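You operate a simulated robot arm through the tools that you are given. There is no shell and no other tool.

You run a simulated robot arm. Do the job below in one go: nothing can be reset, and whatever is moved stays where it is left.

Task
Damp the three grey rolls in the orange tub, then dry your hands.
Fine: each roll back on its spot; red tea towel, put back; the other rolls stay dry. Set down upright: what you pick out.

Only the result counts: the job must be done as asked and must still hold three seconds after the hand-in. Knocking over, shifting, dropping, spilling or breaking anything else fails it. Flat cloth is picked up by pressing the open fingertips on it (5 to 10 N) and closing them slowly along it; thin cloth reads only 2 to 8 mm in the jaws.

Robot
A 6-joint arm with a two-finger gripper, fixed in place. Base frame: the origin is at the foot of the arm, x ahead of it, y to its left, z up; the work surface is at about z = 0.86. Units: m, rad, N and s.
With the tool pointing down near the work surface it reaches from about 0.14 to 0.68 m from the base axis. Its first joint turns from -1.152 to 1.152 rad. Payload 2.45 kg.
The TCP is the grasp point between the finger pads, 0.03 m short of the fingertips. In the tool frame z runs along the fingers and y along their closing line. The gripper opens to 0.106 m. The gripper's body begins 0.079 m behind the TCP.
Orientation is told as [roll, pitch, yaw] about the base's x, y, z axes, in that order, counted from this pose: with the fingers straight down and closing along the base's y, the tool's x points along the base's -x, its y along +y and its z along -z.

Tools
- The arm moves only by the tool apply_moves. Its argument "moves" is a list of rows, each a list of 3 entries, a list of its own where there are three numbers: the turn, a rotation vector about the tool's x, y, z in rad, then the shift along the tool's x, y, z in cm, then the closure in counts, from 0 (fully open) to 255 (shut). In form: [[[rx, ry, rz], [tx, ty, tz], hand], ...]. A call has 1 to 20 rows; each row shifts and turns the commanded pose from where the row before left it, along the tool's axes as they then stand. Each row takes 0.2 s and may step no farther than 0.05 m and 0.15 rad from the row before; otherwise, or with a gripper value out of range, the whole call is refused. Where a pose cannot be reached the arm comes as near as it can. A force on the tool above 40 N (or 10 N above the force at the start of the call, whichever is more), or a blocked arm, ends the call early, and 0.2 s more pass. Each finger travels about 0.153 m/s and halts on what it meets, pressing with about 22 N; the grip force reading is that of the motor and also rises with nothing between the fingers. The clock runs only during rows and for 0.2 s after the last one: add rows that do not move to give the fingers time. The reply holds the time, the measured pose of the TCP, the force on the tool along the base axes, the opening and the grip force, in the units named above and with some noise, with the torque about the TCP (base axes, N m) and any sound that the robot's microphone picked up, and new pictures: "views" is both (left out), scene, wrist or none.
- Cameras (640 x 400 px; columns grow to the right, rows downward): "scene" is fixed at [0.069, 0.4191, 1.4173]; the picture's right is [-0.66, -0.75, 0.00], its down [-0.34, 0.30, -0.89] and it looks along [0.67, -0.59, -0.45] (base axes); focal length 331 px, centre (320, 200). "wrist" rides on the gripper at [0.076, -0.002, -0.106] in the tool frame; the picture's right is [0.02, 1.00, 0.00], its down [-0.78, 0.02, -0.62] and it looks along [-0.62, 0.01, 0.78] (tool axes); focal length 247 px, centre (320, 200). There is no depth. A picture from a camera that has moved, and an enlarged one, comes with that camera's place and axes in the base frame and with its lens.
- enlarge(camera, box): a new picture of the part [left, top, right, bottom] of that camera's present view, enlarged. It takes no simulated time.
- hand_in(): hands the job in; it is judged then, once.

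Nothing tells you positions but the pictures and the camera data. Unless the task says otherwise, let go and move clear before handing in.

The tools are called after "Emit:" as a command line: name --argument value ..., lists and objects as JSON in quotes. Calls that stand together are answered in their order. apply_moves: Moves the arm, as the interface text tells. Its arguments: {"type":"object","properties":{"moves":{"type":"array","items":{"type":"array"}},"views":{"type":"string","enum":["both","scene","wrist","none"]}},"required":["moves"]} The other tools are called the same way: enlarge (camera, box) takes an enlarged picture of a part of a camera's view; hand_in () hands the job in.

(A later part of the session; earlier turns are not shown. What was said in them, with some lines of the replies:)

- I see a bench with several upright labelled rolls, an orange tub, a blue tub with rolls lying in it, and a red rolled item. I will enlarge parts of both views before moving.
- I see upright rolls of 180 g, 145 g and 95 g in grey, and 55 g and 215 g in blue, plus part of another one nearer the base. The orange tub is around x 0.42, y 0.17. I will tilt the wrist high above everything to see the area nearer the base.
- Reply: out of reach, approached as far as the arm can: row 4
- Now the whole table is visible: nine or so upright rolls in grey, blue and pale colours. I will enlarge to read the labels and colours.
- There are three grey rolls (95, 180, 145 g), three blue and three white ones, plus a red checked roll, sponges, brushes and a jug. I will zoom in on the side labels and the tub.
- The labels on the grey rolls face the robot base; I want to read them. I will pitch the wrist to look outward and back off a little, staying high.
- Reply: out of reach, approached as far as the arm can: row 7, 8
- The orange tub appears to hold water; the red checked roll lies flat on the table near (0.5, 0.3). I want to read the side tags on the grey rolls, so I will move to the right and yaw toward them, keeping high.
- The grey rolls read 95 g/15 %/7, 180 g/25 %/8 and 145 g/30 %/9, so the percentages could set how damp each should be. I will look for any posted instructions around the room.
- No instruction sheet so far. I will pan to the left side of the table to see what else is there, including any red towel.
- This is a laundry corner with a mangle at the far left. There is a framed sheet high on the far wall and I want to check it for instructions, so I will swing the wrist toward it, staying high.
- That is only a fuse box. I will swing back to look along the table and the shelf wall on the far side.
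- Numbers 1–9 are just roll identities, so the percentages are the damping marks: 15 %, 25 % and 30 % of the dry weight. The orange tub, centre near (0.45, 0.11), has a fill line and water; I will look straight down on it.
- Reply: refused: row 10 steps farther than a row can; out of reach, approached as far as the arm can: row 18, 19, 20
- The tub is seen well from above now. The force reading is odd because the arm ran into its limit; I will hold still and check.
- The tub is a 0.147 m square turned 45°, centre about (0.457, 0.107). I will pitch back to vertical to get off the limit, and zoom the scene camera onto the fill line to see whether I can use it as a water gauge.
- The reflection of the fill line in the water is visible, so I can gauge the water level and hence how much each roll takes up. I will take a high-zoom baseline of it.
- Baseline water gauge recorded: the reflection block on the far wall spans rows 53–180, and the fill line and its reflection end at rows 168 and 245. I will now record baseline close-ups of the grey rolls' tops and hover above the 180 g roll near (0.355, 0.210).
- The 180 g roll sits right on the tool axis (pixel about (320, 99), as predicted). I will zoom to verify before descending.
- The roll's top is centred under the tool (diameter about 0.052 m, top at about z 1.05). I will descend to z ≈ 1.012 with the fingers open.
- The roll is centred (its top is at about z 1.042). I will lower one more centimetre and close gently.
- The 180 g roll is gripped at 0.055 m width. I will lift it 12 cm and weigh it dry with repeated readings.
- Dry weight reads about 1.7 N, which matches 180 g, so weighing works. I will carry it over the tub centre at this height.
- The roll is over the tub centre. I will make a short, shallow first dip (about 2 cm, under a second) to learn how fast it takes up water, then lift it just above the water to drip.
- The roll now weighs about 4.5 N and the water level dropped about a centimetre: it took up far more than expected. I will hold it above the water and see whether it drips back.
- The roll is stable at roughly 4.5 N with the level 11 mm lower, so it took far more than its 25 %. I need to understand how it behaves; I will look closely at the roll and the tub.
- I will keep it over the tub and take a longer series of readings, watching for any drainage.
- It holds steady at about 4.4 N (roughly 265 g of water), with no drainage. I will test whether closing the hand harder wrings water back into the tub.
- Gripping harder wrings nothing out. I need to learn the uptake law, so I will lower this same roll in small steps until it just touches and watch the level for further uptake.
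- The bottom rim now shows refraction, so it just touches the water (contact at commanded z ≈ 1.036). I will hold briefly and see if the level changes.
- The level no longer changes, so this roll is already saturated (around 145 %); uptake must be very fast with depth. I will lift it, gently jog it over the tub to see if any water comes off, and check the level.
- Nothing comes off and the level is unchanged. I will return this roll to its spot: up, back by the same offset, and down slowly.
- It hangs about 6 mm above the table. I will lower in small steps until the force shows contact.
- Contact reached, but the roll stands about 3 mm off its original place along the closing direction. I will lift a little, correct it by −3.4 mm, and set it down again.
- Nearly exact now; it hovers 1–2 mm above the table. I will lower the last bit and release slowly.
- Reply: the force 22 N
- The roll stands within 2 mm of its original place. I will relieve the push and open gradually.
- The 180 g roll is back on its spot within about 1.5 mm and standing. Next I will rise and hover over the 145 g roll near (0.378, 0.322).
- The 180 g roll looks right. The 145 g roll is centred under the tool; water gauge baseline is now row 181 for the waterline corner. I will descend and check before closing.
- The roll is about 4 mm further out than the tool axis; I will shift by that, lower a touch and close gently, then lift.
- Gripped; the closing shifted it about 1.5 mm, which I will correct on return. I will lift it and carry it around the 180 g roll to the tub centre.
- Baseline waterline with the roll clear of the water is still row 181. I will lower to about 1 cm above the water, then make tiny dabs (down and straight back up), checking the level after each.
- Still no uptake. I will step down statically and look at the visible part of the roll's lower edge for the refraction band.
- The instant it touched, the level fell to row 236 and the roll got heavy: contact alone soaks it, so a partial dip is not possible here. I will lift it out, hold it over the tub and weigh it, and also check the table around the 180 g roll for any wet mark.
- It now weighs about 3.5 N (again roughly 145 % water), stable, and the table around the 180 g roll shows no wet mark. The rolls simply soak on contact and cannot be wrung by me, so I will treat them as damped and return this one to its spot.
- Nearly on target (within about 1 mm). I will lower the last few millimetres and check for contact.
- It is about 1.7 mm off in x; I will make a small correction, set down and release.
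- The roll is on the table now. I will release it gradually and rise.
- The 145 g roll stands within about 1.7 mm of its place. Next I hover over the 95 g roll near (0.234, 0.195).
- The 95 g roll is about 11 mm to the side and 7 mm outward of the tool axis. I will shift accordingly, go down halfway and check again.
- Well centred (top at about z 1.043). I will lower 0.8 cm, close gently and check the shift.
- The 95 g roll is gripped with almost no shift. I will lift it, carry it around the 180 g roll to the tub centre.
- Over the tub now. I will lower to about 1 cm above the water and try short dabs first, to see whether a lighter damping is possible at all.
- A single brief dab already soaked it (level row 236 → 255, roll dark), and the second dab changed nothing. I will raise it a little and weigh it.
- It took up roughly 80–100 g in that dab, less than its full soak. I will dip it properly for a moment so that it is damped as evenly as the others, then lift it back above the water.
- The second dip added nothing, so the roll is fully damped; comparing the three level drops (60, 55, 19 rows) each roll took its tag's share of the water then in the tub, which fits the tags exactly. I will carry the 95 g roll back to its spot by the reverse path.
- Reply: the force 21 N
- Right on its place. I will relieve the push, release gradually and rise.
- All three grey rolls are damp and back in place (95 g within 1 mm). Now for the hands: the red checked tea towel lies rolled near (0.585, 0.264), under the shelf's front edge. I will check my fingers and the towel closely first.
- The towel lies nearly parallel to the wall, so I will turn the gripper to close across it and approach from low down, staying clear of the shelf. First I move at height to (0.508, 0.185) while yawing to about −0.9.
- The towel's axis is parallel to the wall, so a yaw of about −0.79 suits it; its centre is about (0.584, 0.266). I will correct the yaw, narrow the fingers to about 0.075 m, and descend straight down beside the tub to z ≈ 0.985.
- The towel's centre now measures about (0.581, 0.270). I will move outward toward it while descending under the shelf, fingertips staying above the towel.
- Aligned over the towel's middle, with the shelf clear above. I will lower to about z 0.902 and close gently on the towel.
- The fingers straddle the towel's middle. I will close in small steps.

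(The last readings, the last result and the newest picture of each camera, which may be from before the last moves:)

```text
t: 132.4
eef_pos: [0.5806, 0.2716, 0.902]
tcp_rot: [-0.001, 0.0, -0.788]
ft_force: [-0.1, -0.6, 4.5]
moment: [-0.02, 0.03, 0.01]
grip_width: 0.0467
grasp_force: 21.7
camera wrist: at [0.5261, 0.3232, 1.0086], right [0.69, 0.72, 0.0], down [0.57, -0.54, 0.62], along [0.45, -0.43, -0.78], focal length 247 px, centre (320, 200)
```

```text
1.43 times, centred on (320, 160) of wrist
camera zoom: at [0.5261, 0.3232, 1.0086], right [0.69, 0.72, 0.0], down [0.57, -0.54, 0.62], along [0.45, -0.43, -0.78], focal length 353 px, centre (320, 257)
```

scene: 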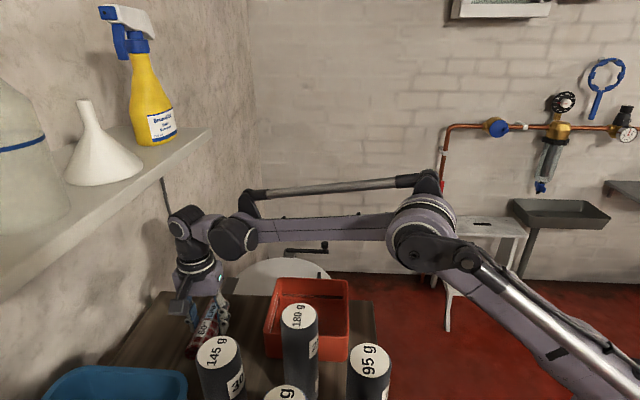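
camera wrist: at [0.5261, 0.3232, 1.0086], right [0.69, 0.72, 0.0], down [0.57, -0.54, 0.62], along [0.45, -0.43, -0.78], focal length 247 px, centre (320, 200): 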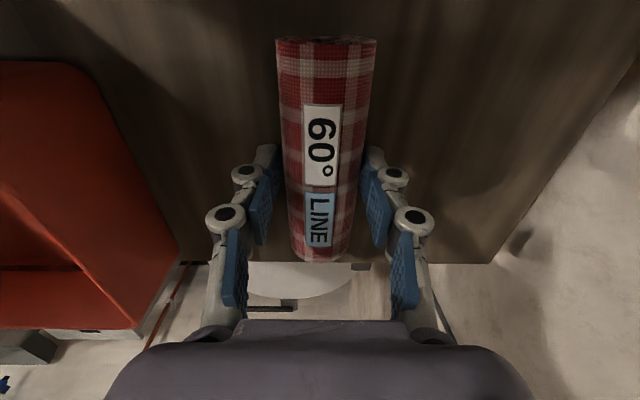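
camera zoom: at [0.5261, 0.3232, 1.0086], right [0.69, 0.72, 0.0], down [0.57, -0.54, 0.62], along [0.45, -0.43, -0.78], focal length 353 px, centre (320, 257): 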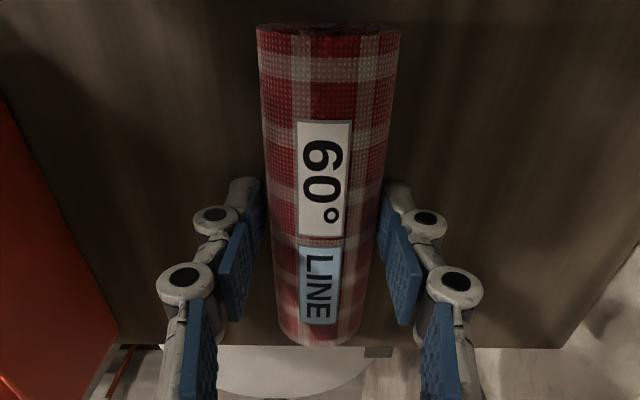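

The towel is gripped (0.047 m, 22 N). I will hold it firmly for a few seconds to dry the fingers, then look.

Emit:
apply_moves --moves '[[[0, 0, 0], [0, 0, 0], 210], [[0, 0, 0], [0, 0, 0], 210], [[0, 0, 0], [0, 0, 0], 210], [[0, 0, 0], [0, 0, 0], 210], [[0, 0, 0], [0, 0, 0], 210], [[0, 0, 0], [0, 0, 0], 210], [[0, 0, 0], [0, 0, 0], 210], [[0, 0, 0], [0, 0, 0], 210], [[0, 0, 0], [0, 0, 0], 210], [[0, 0, 0], [0, 0, 0], 210], [[0, 0, 0], [0, 0, 0], 210], [[0, 0, 0], [0, 0, 0], 210], [[0, 0, 0], [0, 0, 0], 210], [[0, 0, 0], [0, 0, 0], 210], [[0, 0, 0], [0, 0, 0], 210]]' --views "wrist"

Emit:
enlarge --camera "wrist" --box '[200, 20, 440, 300]'

Emit:
enlarge --camera "scene" --box '[160, 270, 260, 370]'

```text
t: 135.6
eef_pos: [0.5809, 0.2702, 0.9021]
tcp_rot: [0.0, 0.003, -0.787]
ft_force: [-0.5, -0.5, 3.4]
moment: [-0.05, 0.01, 0.02]
grip_width: 0.0468
grasp_force: 22.3
camera wrist: at [0.5261, 0.3233, 1.0085], right [0.69, 0.72, 0.0], down [0.57, -0.54, 0.62], along [0.45, -0.43, -0.78], focal length 247 px, centre (320, 200)
```

wrist: 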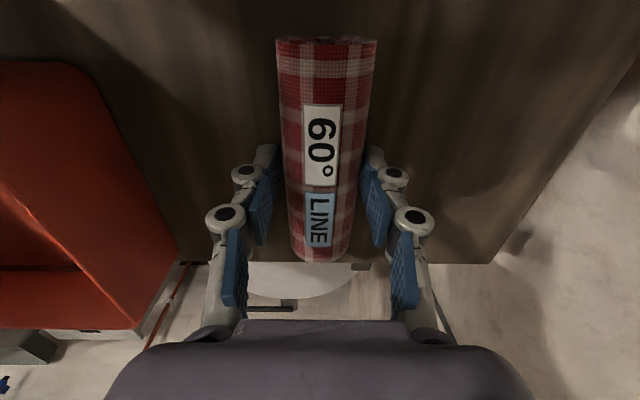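

```text
1.43 times, centred on (320, 160) of wrist
camera zoom: at [0.5261, 0.3233, 1.0085], right [0.69, 0.72, 0.0], down [0.57, -0.54, 0.62], along [0.45, -0.43, -0.78], focal length 353 px, centre (320, 257)
```

zoom: 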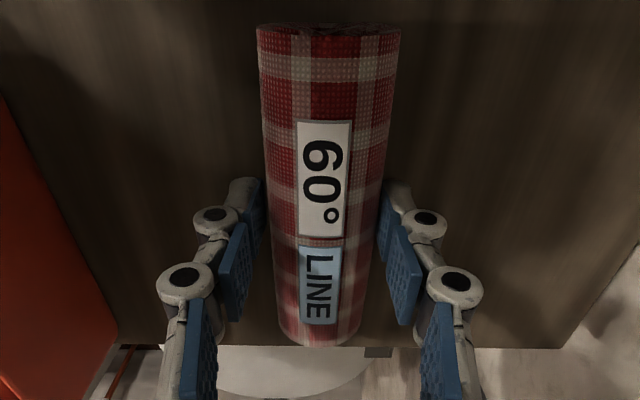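

```text
4.00 times, centred on (210, 320) of scene
camera zoom: at [0.0689, 0.419, 1.4173], right [-0.66, -0.75, 0.0], down [-0.34, 0.3, -0.89], along [0.67, -0.59, -0.45], focal length 1324 px, centre (760, -280)
```

zoom: 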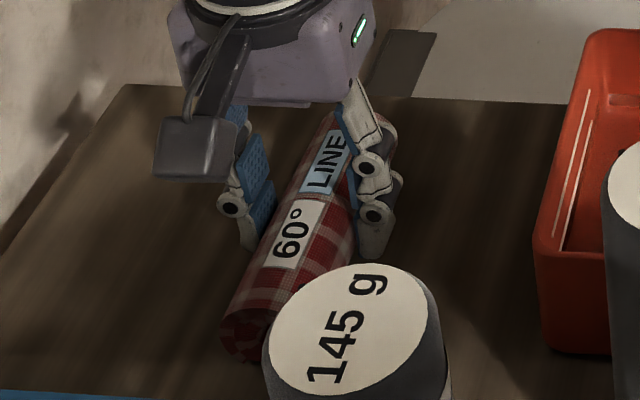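

No wetness cue is visible either way. I will also lift the towel 2 cm, hold it there a moment, and set it straight back down on the same place.

Emit:
apply_moves --moves '[[[0, 0, 0], [0, 0, -0.6], 210], [[0, 0, 0], [0, 0, -0.7], 210], [[0, 0, 0], [0, 0, -0.7], 210], [[0, 0, 0], [0, 0, 0], 210], [[0, 0, 0], [0, 0, 0], 210], [[0, 0, 0], [0, 0, 0], 210], [[0, 0, 0], [0, 0, 0], 210], [[0, 0, 0], [0, 0, 0], 210], [[0, 0, 0], [0, 0, 0], 210], [[0, 0, 0], [0, 0, 0], 210], [[0, 0, 0], [0, 0, 0], 210], [[0, 0, 0], [0, 0, 0], 210]]' --views "both"

Emit:
enlarge --camera "scene" --box '[160, 270, 260, 370]'

```text
t: 138.2
eef_pos: [0.5798, 0.2714, 0.9209]
tcp_rot: [0.0, 0.0, -0.787]
ft_force: [0.0, 0.2, -0.4]
moment: [-0.01, 0.02, 0.03]
grip_width: 0.0468
grasp_force: 21.9
camera wrist: at [0.5253, 0.324, 1.0288], right [0.69, 0.72, 0.0], down [0.57, -0.54, 0.62], along [0.45, -0.43, -0.78], focal length 247 px, centre (320, 200)
```

scene: 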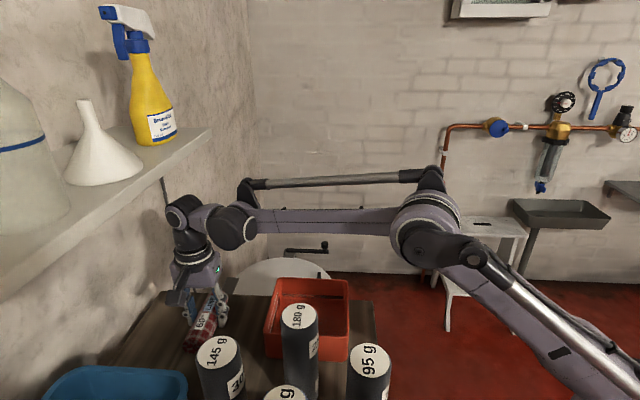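
wrist: 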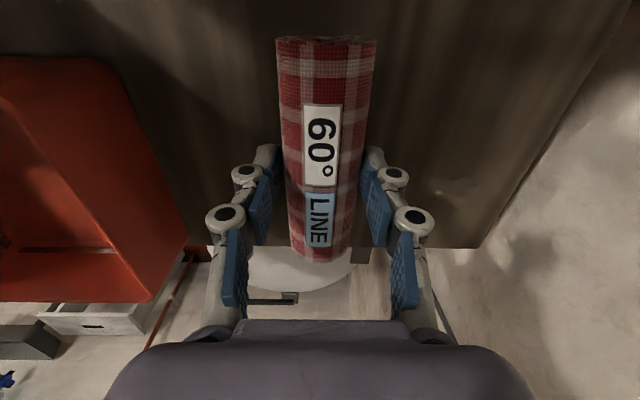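

```text
4.00 times, centred on (210, 320) of scene
camera zoom: at [0.069, 0.4191, 1.4173], right [-0.66, -0.75, 0.0], down [-0.34, 0.3, -0.89], along [0.67, -0.59, -0.45], focal length 1324 px, centre (760, -280)
```

zoom: 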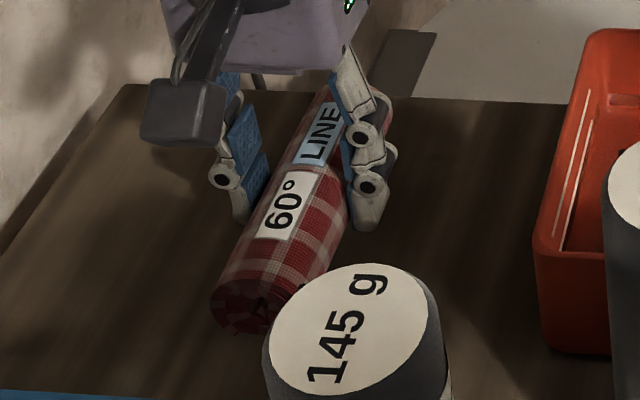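

Lifted fine. I will shift back the 2 mm the closing caused and set it down gently.

Emit:
apply_moves --moves '[[[0, 0, 0], [0, -0.2, 0], 210], [[0, 0, 0], [0, 0, 0.8], 210], [[0, 0, 0], [0, 0, 0.6], 210], [[0, 0, 0], [0, 0, 0.3], 210], [[0, 0, 0], [0, 0, 0.1], 210], [[0, 0, 0], [0, 0, 0], 210]]' --views "none"

Emit:
apply_moves --moves '[[[0, 0, 0], [0, 0, 0.1], 210], [[0, 0, 0], [0, 0, 0], 210]]' --views "none"

Emit:
enlarge --camera "scene" --box '[170, 285, 250, 375]'

```text
t: 139.6
eef_pos: [0.5785, 0.2683, 0.9038]
tcp_rot: [0.002, 0.001, -0.787]
ft_force: [-0.1, -0.7, -0.1]
moment: [0.0, 0.0, 0.02]
grip_width: 0.0467
grasp_force: 21.7
```

```text
t: 140.2
eef_pos: [0.5794, 0.2695, 0.904]
tcp_rot: [-0.001, 0.002, -0.787]
ft_force: [-0.2, 0.1, -1.7]
moment: [0.02, -0.01, 0.0]
grip_width: 0.0467
grasp_force: 22.4
```

```text
4.44 times, centred on (210, 330) of scene
camera zoom: at [0.069, 0.4191, 1.4173], right [-0.66, -0.75, 0.0], down [-0.34, 0.3, -0.89], along [0.67, -0.59, -0.45], focal length 1471 px, centre (809, -378)
```

zoom: 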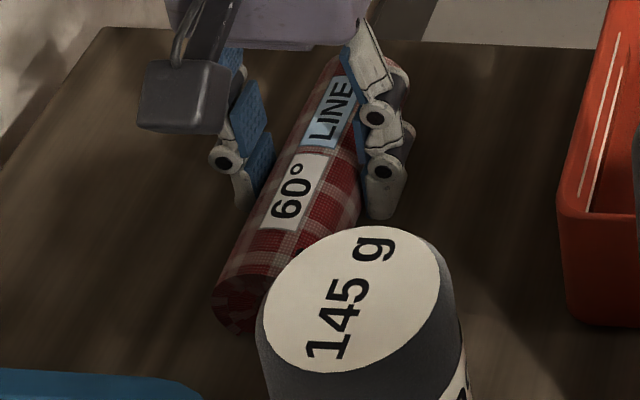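

Emit:
apply_moves --moves '[[[0, 0, 0], [0, 0, 0.1], 210], [[0, 0, 0], [0, 0, 0], 210]]' --views "none"

Emit:
apply_moves --moves '[[[0, 0, 0], [0, 0, 0.05], 210], [[0, 0, 0], [0, 0, 0], 210]]' --views "none"

```text
t: 140.8
eef_pos: [0.5776, 0.2706, 0.9043]
tcp_rot: [-0.002, 0.001, -0.787]
ft_force: [-0.9, 0.4, -0.1]
moment: [0.03, 0.04, 0.01]
grip_width: 0.047
grasp_force: 22.0
```

```text
t: 141.4
eef_pos: [0.579, 0.269, 0.9038]
tcp_rot: [0.001, 0.002, -0.788]
ft_force: [0.7, -0.7, 0.3]
moment: [0.02, 0.01, -0.03]
grip_width: 0.0469
grasp_force: 22.1
```

Emit:
apply_moves --moves '[[[0, 0, 0], [0, 0, 0.06], 210], [[0, 0, 0], [0, 0, 0], 210]]' --views "none"

Emit:
apply_moves --moves '[[[0, 0, 0], [0, 0, 0.06], 210], [[0, 0, 0], [0, 0, 0], 210]]' --views "wrist"

Emit:
enlarge --camera "scene" --box '[170, 285, 250, 375]'

```text
t: 142.0
eef_pos: [0.5788, 0.2702, 0.9016]
tcp_rot: [0.0, 0.002, -0.787]
ft_force: [0.8, 1.2, 3.0]
moment: [-0.04, 0.03, 0.02]
grip_width: 0.0468
grasp_force: 21.6
```

```text
t: 142.6
eef_pos: [0.5793, 0.2702, 0.9023]
tcp_rot: [0.001, -0.001, -0.788]
ft_force: [2.7, -0.7, 20.0]
moment: [0.03, 0.04, 0.01]
grip_width: 0.0468
grasp_force: 22.4
camera wrist: at [0.5245, 0.3225, 1.0084], right [0.69, 0.72, 0.0], down [0.56, -0.54, 0.62], along [0.45, -0.43, -0.78], focal length 247 px, centre (320, 200)
```

wrist: 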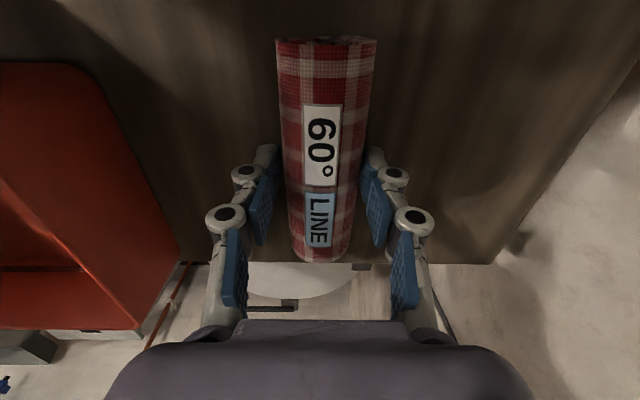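

```text
4.44 times, centred on (210, 330) of scene
camera zoom: at [0.0687, 0.4189, 1.4174], right [-0.66, -0.75, 0.0], down [-0.34, 0.3, -0.89], along [0.67, -0.59, -0.45], focal length 1471 px, centre (809, -378)
```

zoom: 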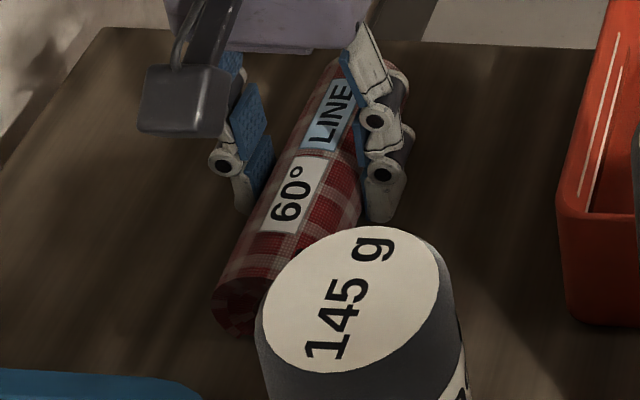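

The towel is down in its original place. I will relieve the push and open slowly.

Emit:
apply_moves --moves '[[[0, 0, 0], [0, 0, -0.1], 210], [[0, 0, 0], [0, 0, 0], 142], [[0, 0, 0], [0, 0, 0], 138], [[0, 0, 0], [0, 0, 0], 132], [[0, 0, 0], [0, 0, 0], 120], [[0, 0, 0], [0, 0, 0], 100], [[0, 0, 0], [0, 0, 0], 70], [[0, 0, 0], [0, 0, 0], 70]]' --views "both"

Emit:
enlarge --camera "scene" --box '[170, 285, 250, 375]'

Emit:
enlarge --camera "wrist" --box '[150, 120, 490, 320]'

```text
t: 144.4
eef_pos: [0.5785, 0.2703, 0.9029]
tcp_rot: [0.0, 0.001, -0.787]
ft_force: [-0.2, 0.1, 0.0]
moment: [0.0, 0.0, 0.02]
grip_width: 0.077
grasp_force: 0.1
camera wrist: at [0.5241, 0.3227, 1.0084], right [0.69, 0.72, 0.0], down [0.57, -0.54, 0.62], along [0.45, -0.43, -0.78], focal length 247 px, centre (320, 200)
```

scene: 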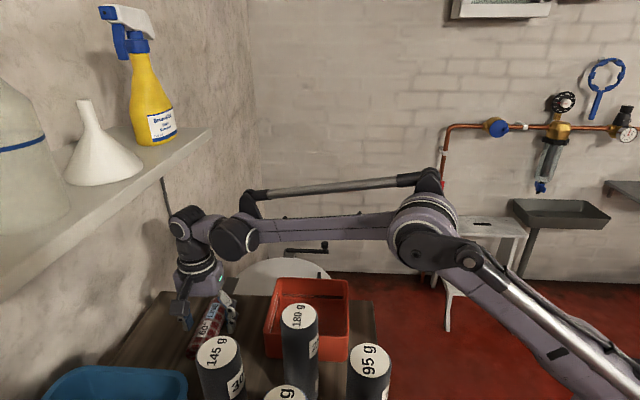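
wrist: 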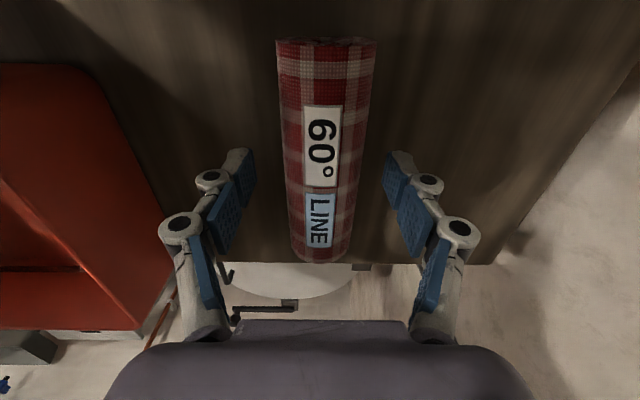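

```text
4.44 times, centred on (210, 330) of scene
camera zoom: at [0.069, 0.4191, 1.4173], right [-0.66, -0.75, 0.0], down [-0.34, 0.3, -0.89], along [0.67, -0.59, -0.45], focal length 1471 px, centre (809, -378)
```

zoom: 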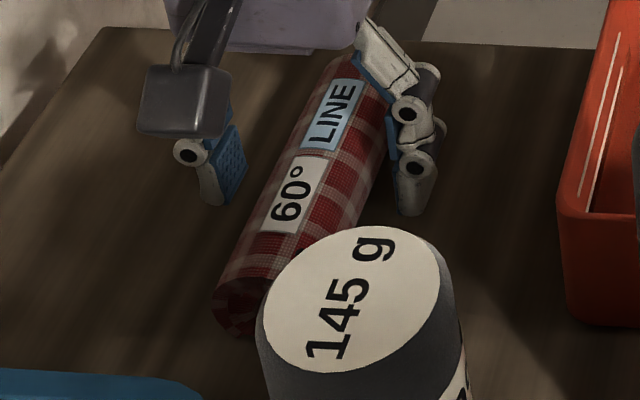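

```text
1.88 times, centred on (320, 220) of wrist
camera zoom: at [0.5241, 0.3227, 1.0084], right [0.69, 0.72, 0.0], down [0.57, -0.54, 0.62], along [0.45, -0.43, -0.78], focal length 465 px, centre (320, 162)
```

zoom: 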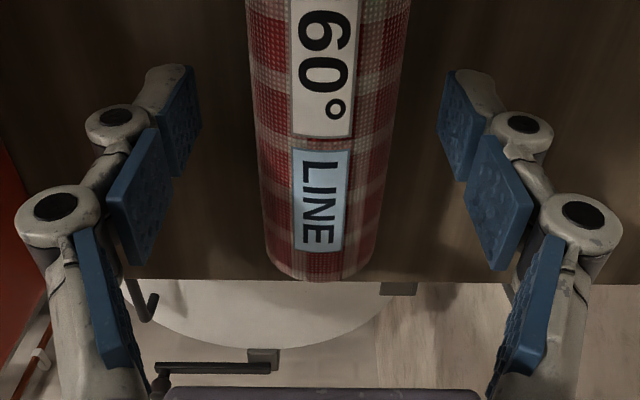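

The towel lies exactly where it was and my fingers are free. I will retreat the way I came: slightly up, back from under the shelf, then up.

Emit:
apply_moves --moves '[[[0, 0, 0], [0, 0, -2.5], 70], [[0, 0, 0], [0, 0, -2.4], 70], [[0, 0, 0], [0, -2.8, 0], 70], [[0, 0, 0], [0, -2.7, 0], 70], [[0, 0, 0], [0, -2.0, 0], 70], [[0, 0, 0], [0, 0, 0], 70], [[0, 0, 0], [0, 0, -3.0], 70], [[0, 0, 0], [0, -2.5, -1.5], 70], [[0, 0, 0], [0, -1.0, -4.0], 70], [[0, 0, 0], [0, 0, -4.5], 70], [[0, 0, 0], [0, 0, -4.5], 70], [[0, 0, 0], [0, 0, -4.5], 70], [[0, 0, 0], [0, 0, 0], 70]]' --views "both"

Emit:
enlarge --camera "scene" --box '[170, 285, 250, 375]'

Emit:
enlarge --camera "scene" --box '[160, 260, 400, 400]'

```text
t: 147.2
eef_pos: [0.4986, 0.1875, 1.1724]
tcp_rot: [-0.001, 0.003, -0.786]
ft_force: [0.2, 0.2, 0.5]
moment: [-0.03, -0.01, 0.01]
grip_width: 0.0771
grasp_force: 0.0
camera wrist: at [0.4442, 0.2412, 1.2783], right [0.69, 0.72, 0.0], down [0.57, -0.54, 0.62], along [0.45, -0.43, -0.78], focal length 247 px, centre (320, 200)
```

scene: 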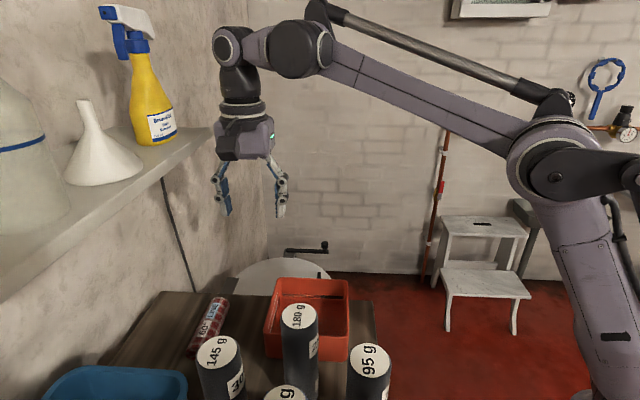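
wrist: 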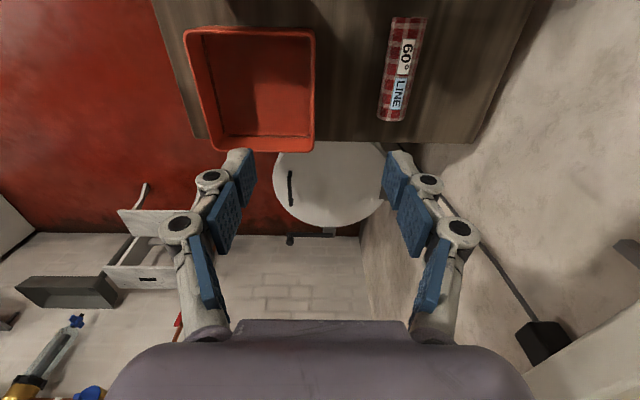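

```text
4.44 times, centred on (210, 330) of scene
camera zoom: at [0.069, 0.4191, 1.4173], right [-0.66, -0.75, 0.0], down [-0.34, 0.3, -0.89], along [0.67, -0.59, -0.45], focal length 1471 px, centre (809, -378)
```

zoom: 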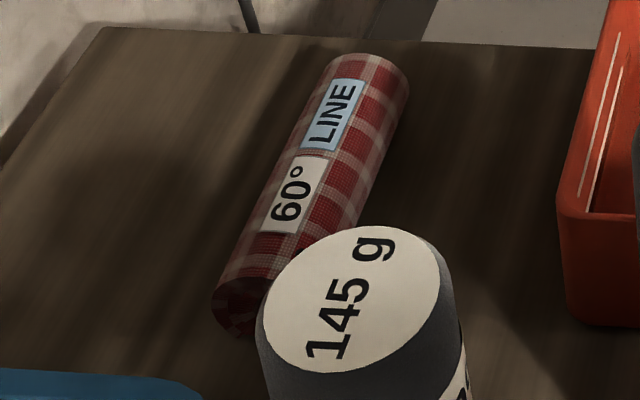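

```text
2.67 times, centred on (280, 330) of scene
camera zoom: at [0.069, 0.4191, 1.4173], right [-0.66, -0.75, 0.0], down [-0.34, 0.3, -0.89], along [0.67, -0.59, -0.45], focal length 882 px, centre (427, -147)
```

zoom: 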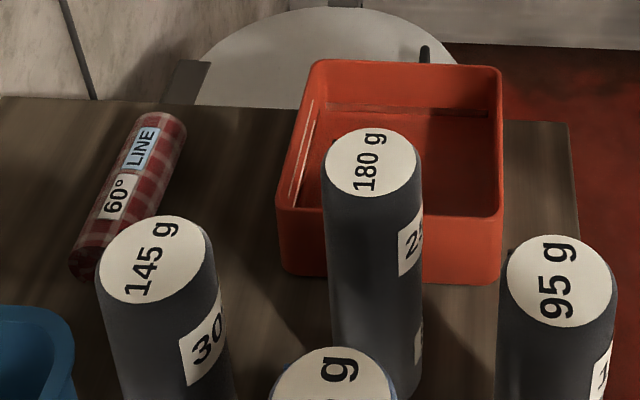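

Everything appears in place. Before handing in, I will compare my finger pads and all three roll positions once more.

Emit:
enlarge --camera "wrist" --box '[140, 130, 300, 330]'

Emit:
enlarge --camera "wrist" --box '[350, 130, 510, 330]'

Emit:
enlarge --camera "scene" --box '[278, 304, 318, 329]'

Emit:
enlarge --camera "scene" --box '[198, 339, 238, 364]'

```text
2.00 times, centred on (220, 230) of wrist
camera zoom: at [0.4442, 0.2412, 1.2783], right [0.69, 0.72, 0.0], down [0.57, -0.54, 0.62], along [0.45, -0.43, -0.78], focal length 494 px, centre (520, 140)
```

zoom: 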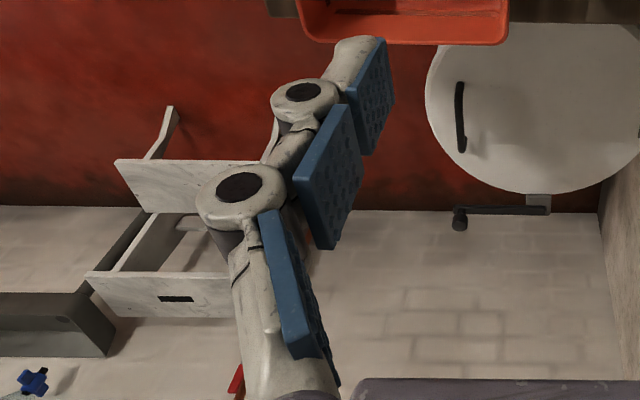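

```text
2.00 times, centred on (430, 230) of wrist
camera zoom: at [0.4442, 0.2412, 1.2783], right [0.69, 0.72, 0.0], down [0.57, -0.54, 0.62], along [0.45, -0.43, -0.78], focal length 494 px, centre (100, 140)
```

zoom: 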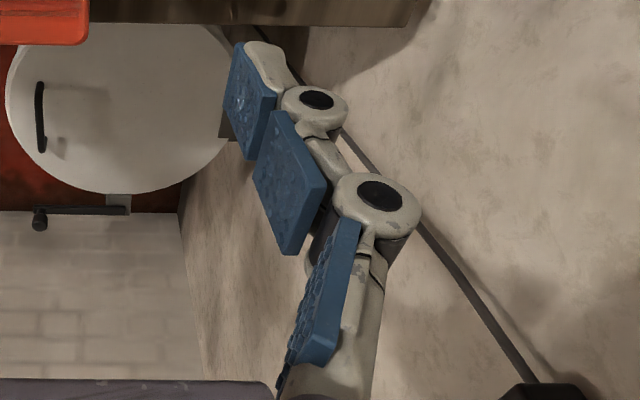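

```text
16.00 times, centred on (298, 316) of scene
camera zoom: at [0.069, 0.4191, 1.4173], right [-0.66, -0.75, 0.0], down [-0.34, 0.3, -0.89], along [0.67, -0.59, -0.45], focal length 5294 px, centre (672, -1664)
```

zoom: 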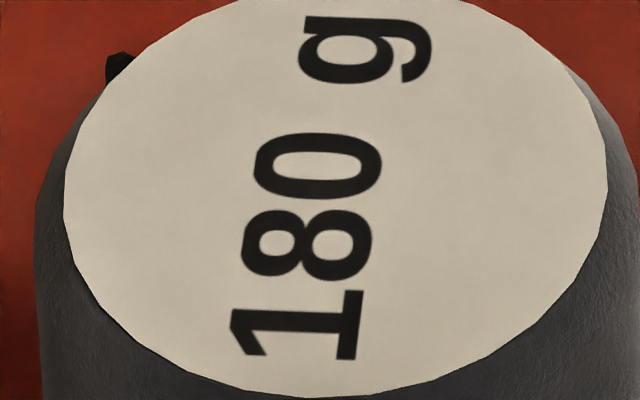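

```text
16.00 times, centred on (218, 352) of scene
camera zoom: at [0.069, 0.4191, 1.4173], right [-0.66, -0.75, 0.0], down [-0.34, 0.3, -0.89], along [0.67, -0.59, -0.45], focal length 5294 px, centre (1952, -2224)
```

zoom: 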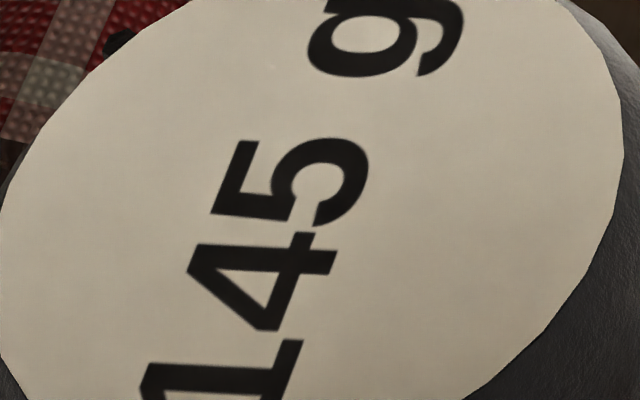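

Emit:
enlarge --camera "wrist" --box '[376, 146, 446, 266]'

Emit:
enlarge --camera "wrist" --box '[196, 146, 266, 266]'

```text
3.33 times, centred on (411, 206) of wrist
camera zoom: at [0.4442, 0.2412, 1.2783], right [0.69, 0.72, 0.0], down [0.57, -0.54, 0.62], along [0.45, -0.43, -0.78], focal length 823 px, centre (17, 180)
```

zoom: 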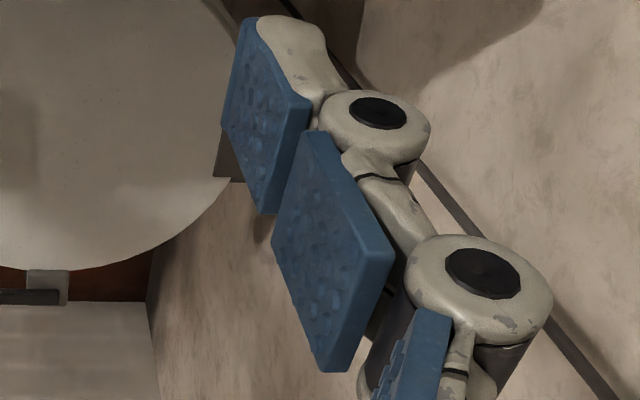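

```text
3.33 times, centred on (231, 206) of wrist
camera zoom: at [0.4442, 0.2412, 1.2783], right [0.69, 0.72, 0.0], down [0.57, -0.54, 0.62], along [0.45, -0.43, -0.78], focal length 823 px, centre (617, 180)
```

zoom: 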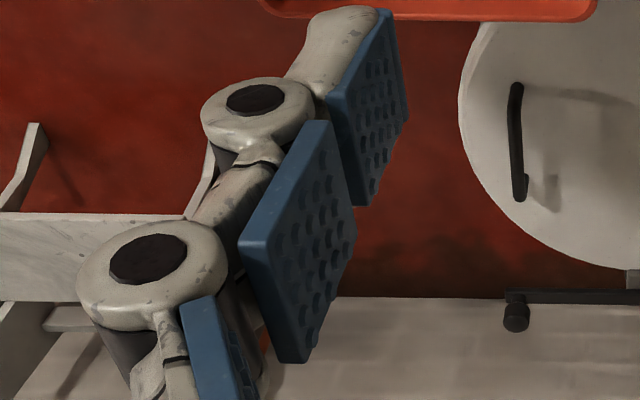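

The pads look clean and dry, the three damp grey rolls stand within 2 mm of their spots, and the towel lies as before. I will move the arm a bit further clear and take a last overall look.

Emit:
apply_moves --moves '[[[0, 0, 0], [0, -3.0, -3.0], 0], [[0, 0, 0], [0, -3.0, -3.0], 0], [[0, 0, 0], [0, -3.0, -2.0], 0], [[0, 0, 0], [0, 0, 0], 0], [[0, 0, 0], [0, 0, 0], 0]]' --views "both"

Emit:
enlarge --camera "scene" --box '[40, 260, 400, 400]'

```text
t: 148.4
eef_pos: [0.4359, 0.1255, 1.251]
tcp_rot: [0.0, 0.003, -0.786]
ft_force: [-0.3, 0.5, 0.1]
moment: [-0.01, 0.0, 0.08]
grip_width: 0.1062
grasp_force: 0.1
camera wrist: at [0.3816, 0.1787, 1.3577], right [0.69, 0.72, 0.0], down [0.57, -0.54, 0.62], along [0.45, -0.43, -0.78], focal length 247 px, centre (320, 200)
```

scene: 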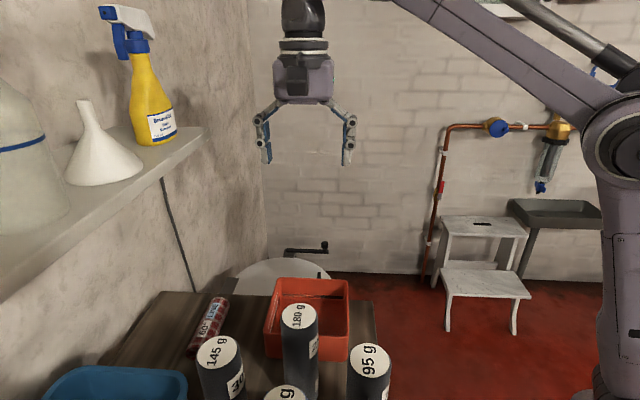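
wrist: 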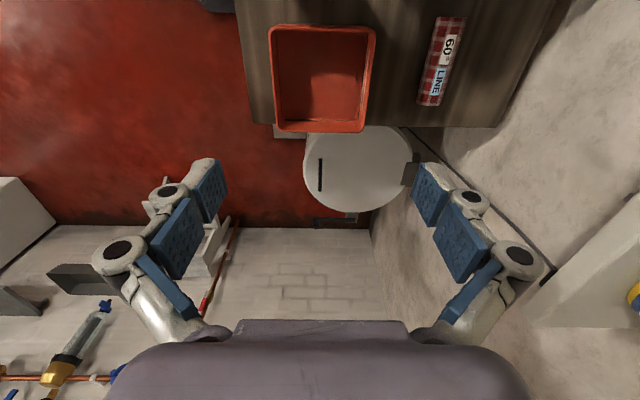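

```text
1.78 times, centred on (220, 330) of scene
camera zoom: at [0.069, 0.4191, 1.4173], right [-0.66, -0.75, 0.0], down [-0.34, 0.3, -0.89], along [0.67, -0.59, -0.45], focal length 588 px, centre (498, -31)
```

zoom: 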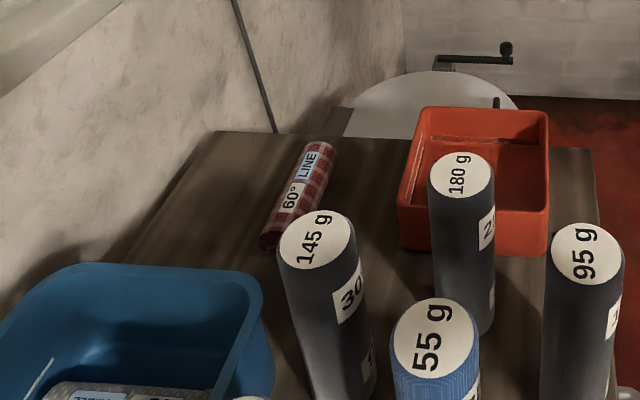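

The three grey rolls are dark with water and standing upright on their spots. The red tea towel is back in place, nothing else has moved, and the arm is clear, so I am handing in.

Emit:
hand_in

```text
The job is handed in.
```

I dipped all three grey rolls (95, 145 and 180 g) in the orange tub and handed the job in. How wet they should be is the one part I am unsure of.

- **Rolls:** Each one is upright and within about 2 mm of where it stood. I never touched the blue and white rolls.
- **Dampness:** The side tags read 15 %, 25 % and 30 %. If those are how much water to add by weight, all three rolls are far too wet. Each soaked up its full load almost the moment it touched the water, roughly 80 % to 150 % of its dry weight. I found no way to take water back out: gripping harder and shaking the 180 g roll over the tub did nothing.
- **Hands:** I dried the fingers by gripping the red checked tea towel for about ten seconds. I could see no water on the pads afterwards, but nothing confirms they are dry.
- **Towel:** I lifted it about 2 cm, then set it back down where it lay.

Nothing was knocked over or dropped, and I saw no spill on the table. The water in the orange tub is now well below its fill line, because the rolls took up more than half of it.
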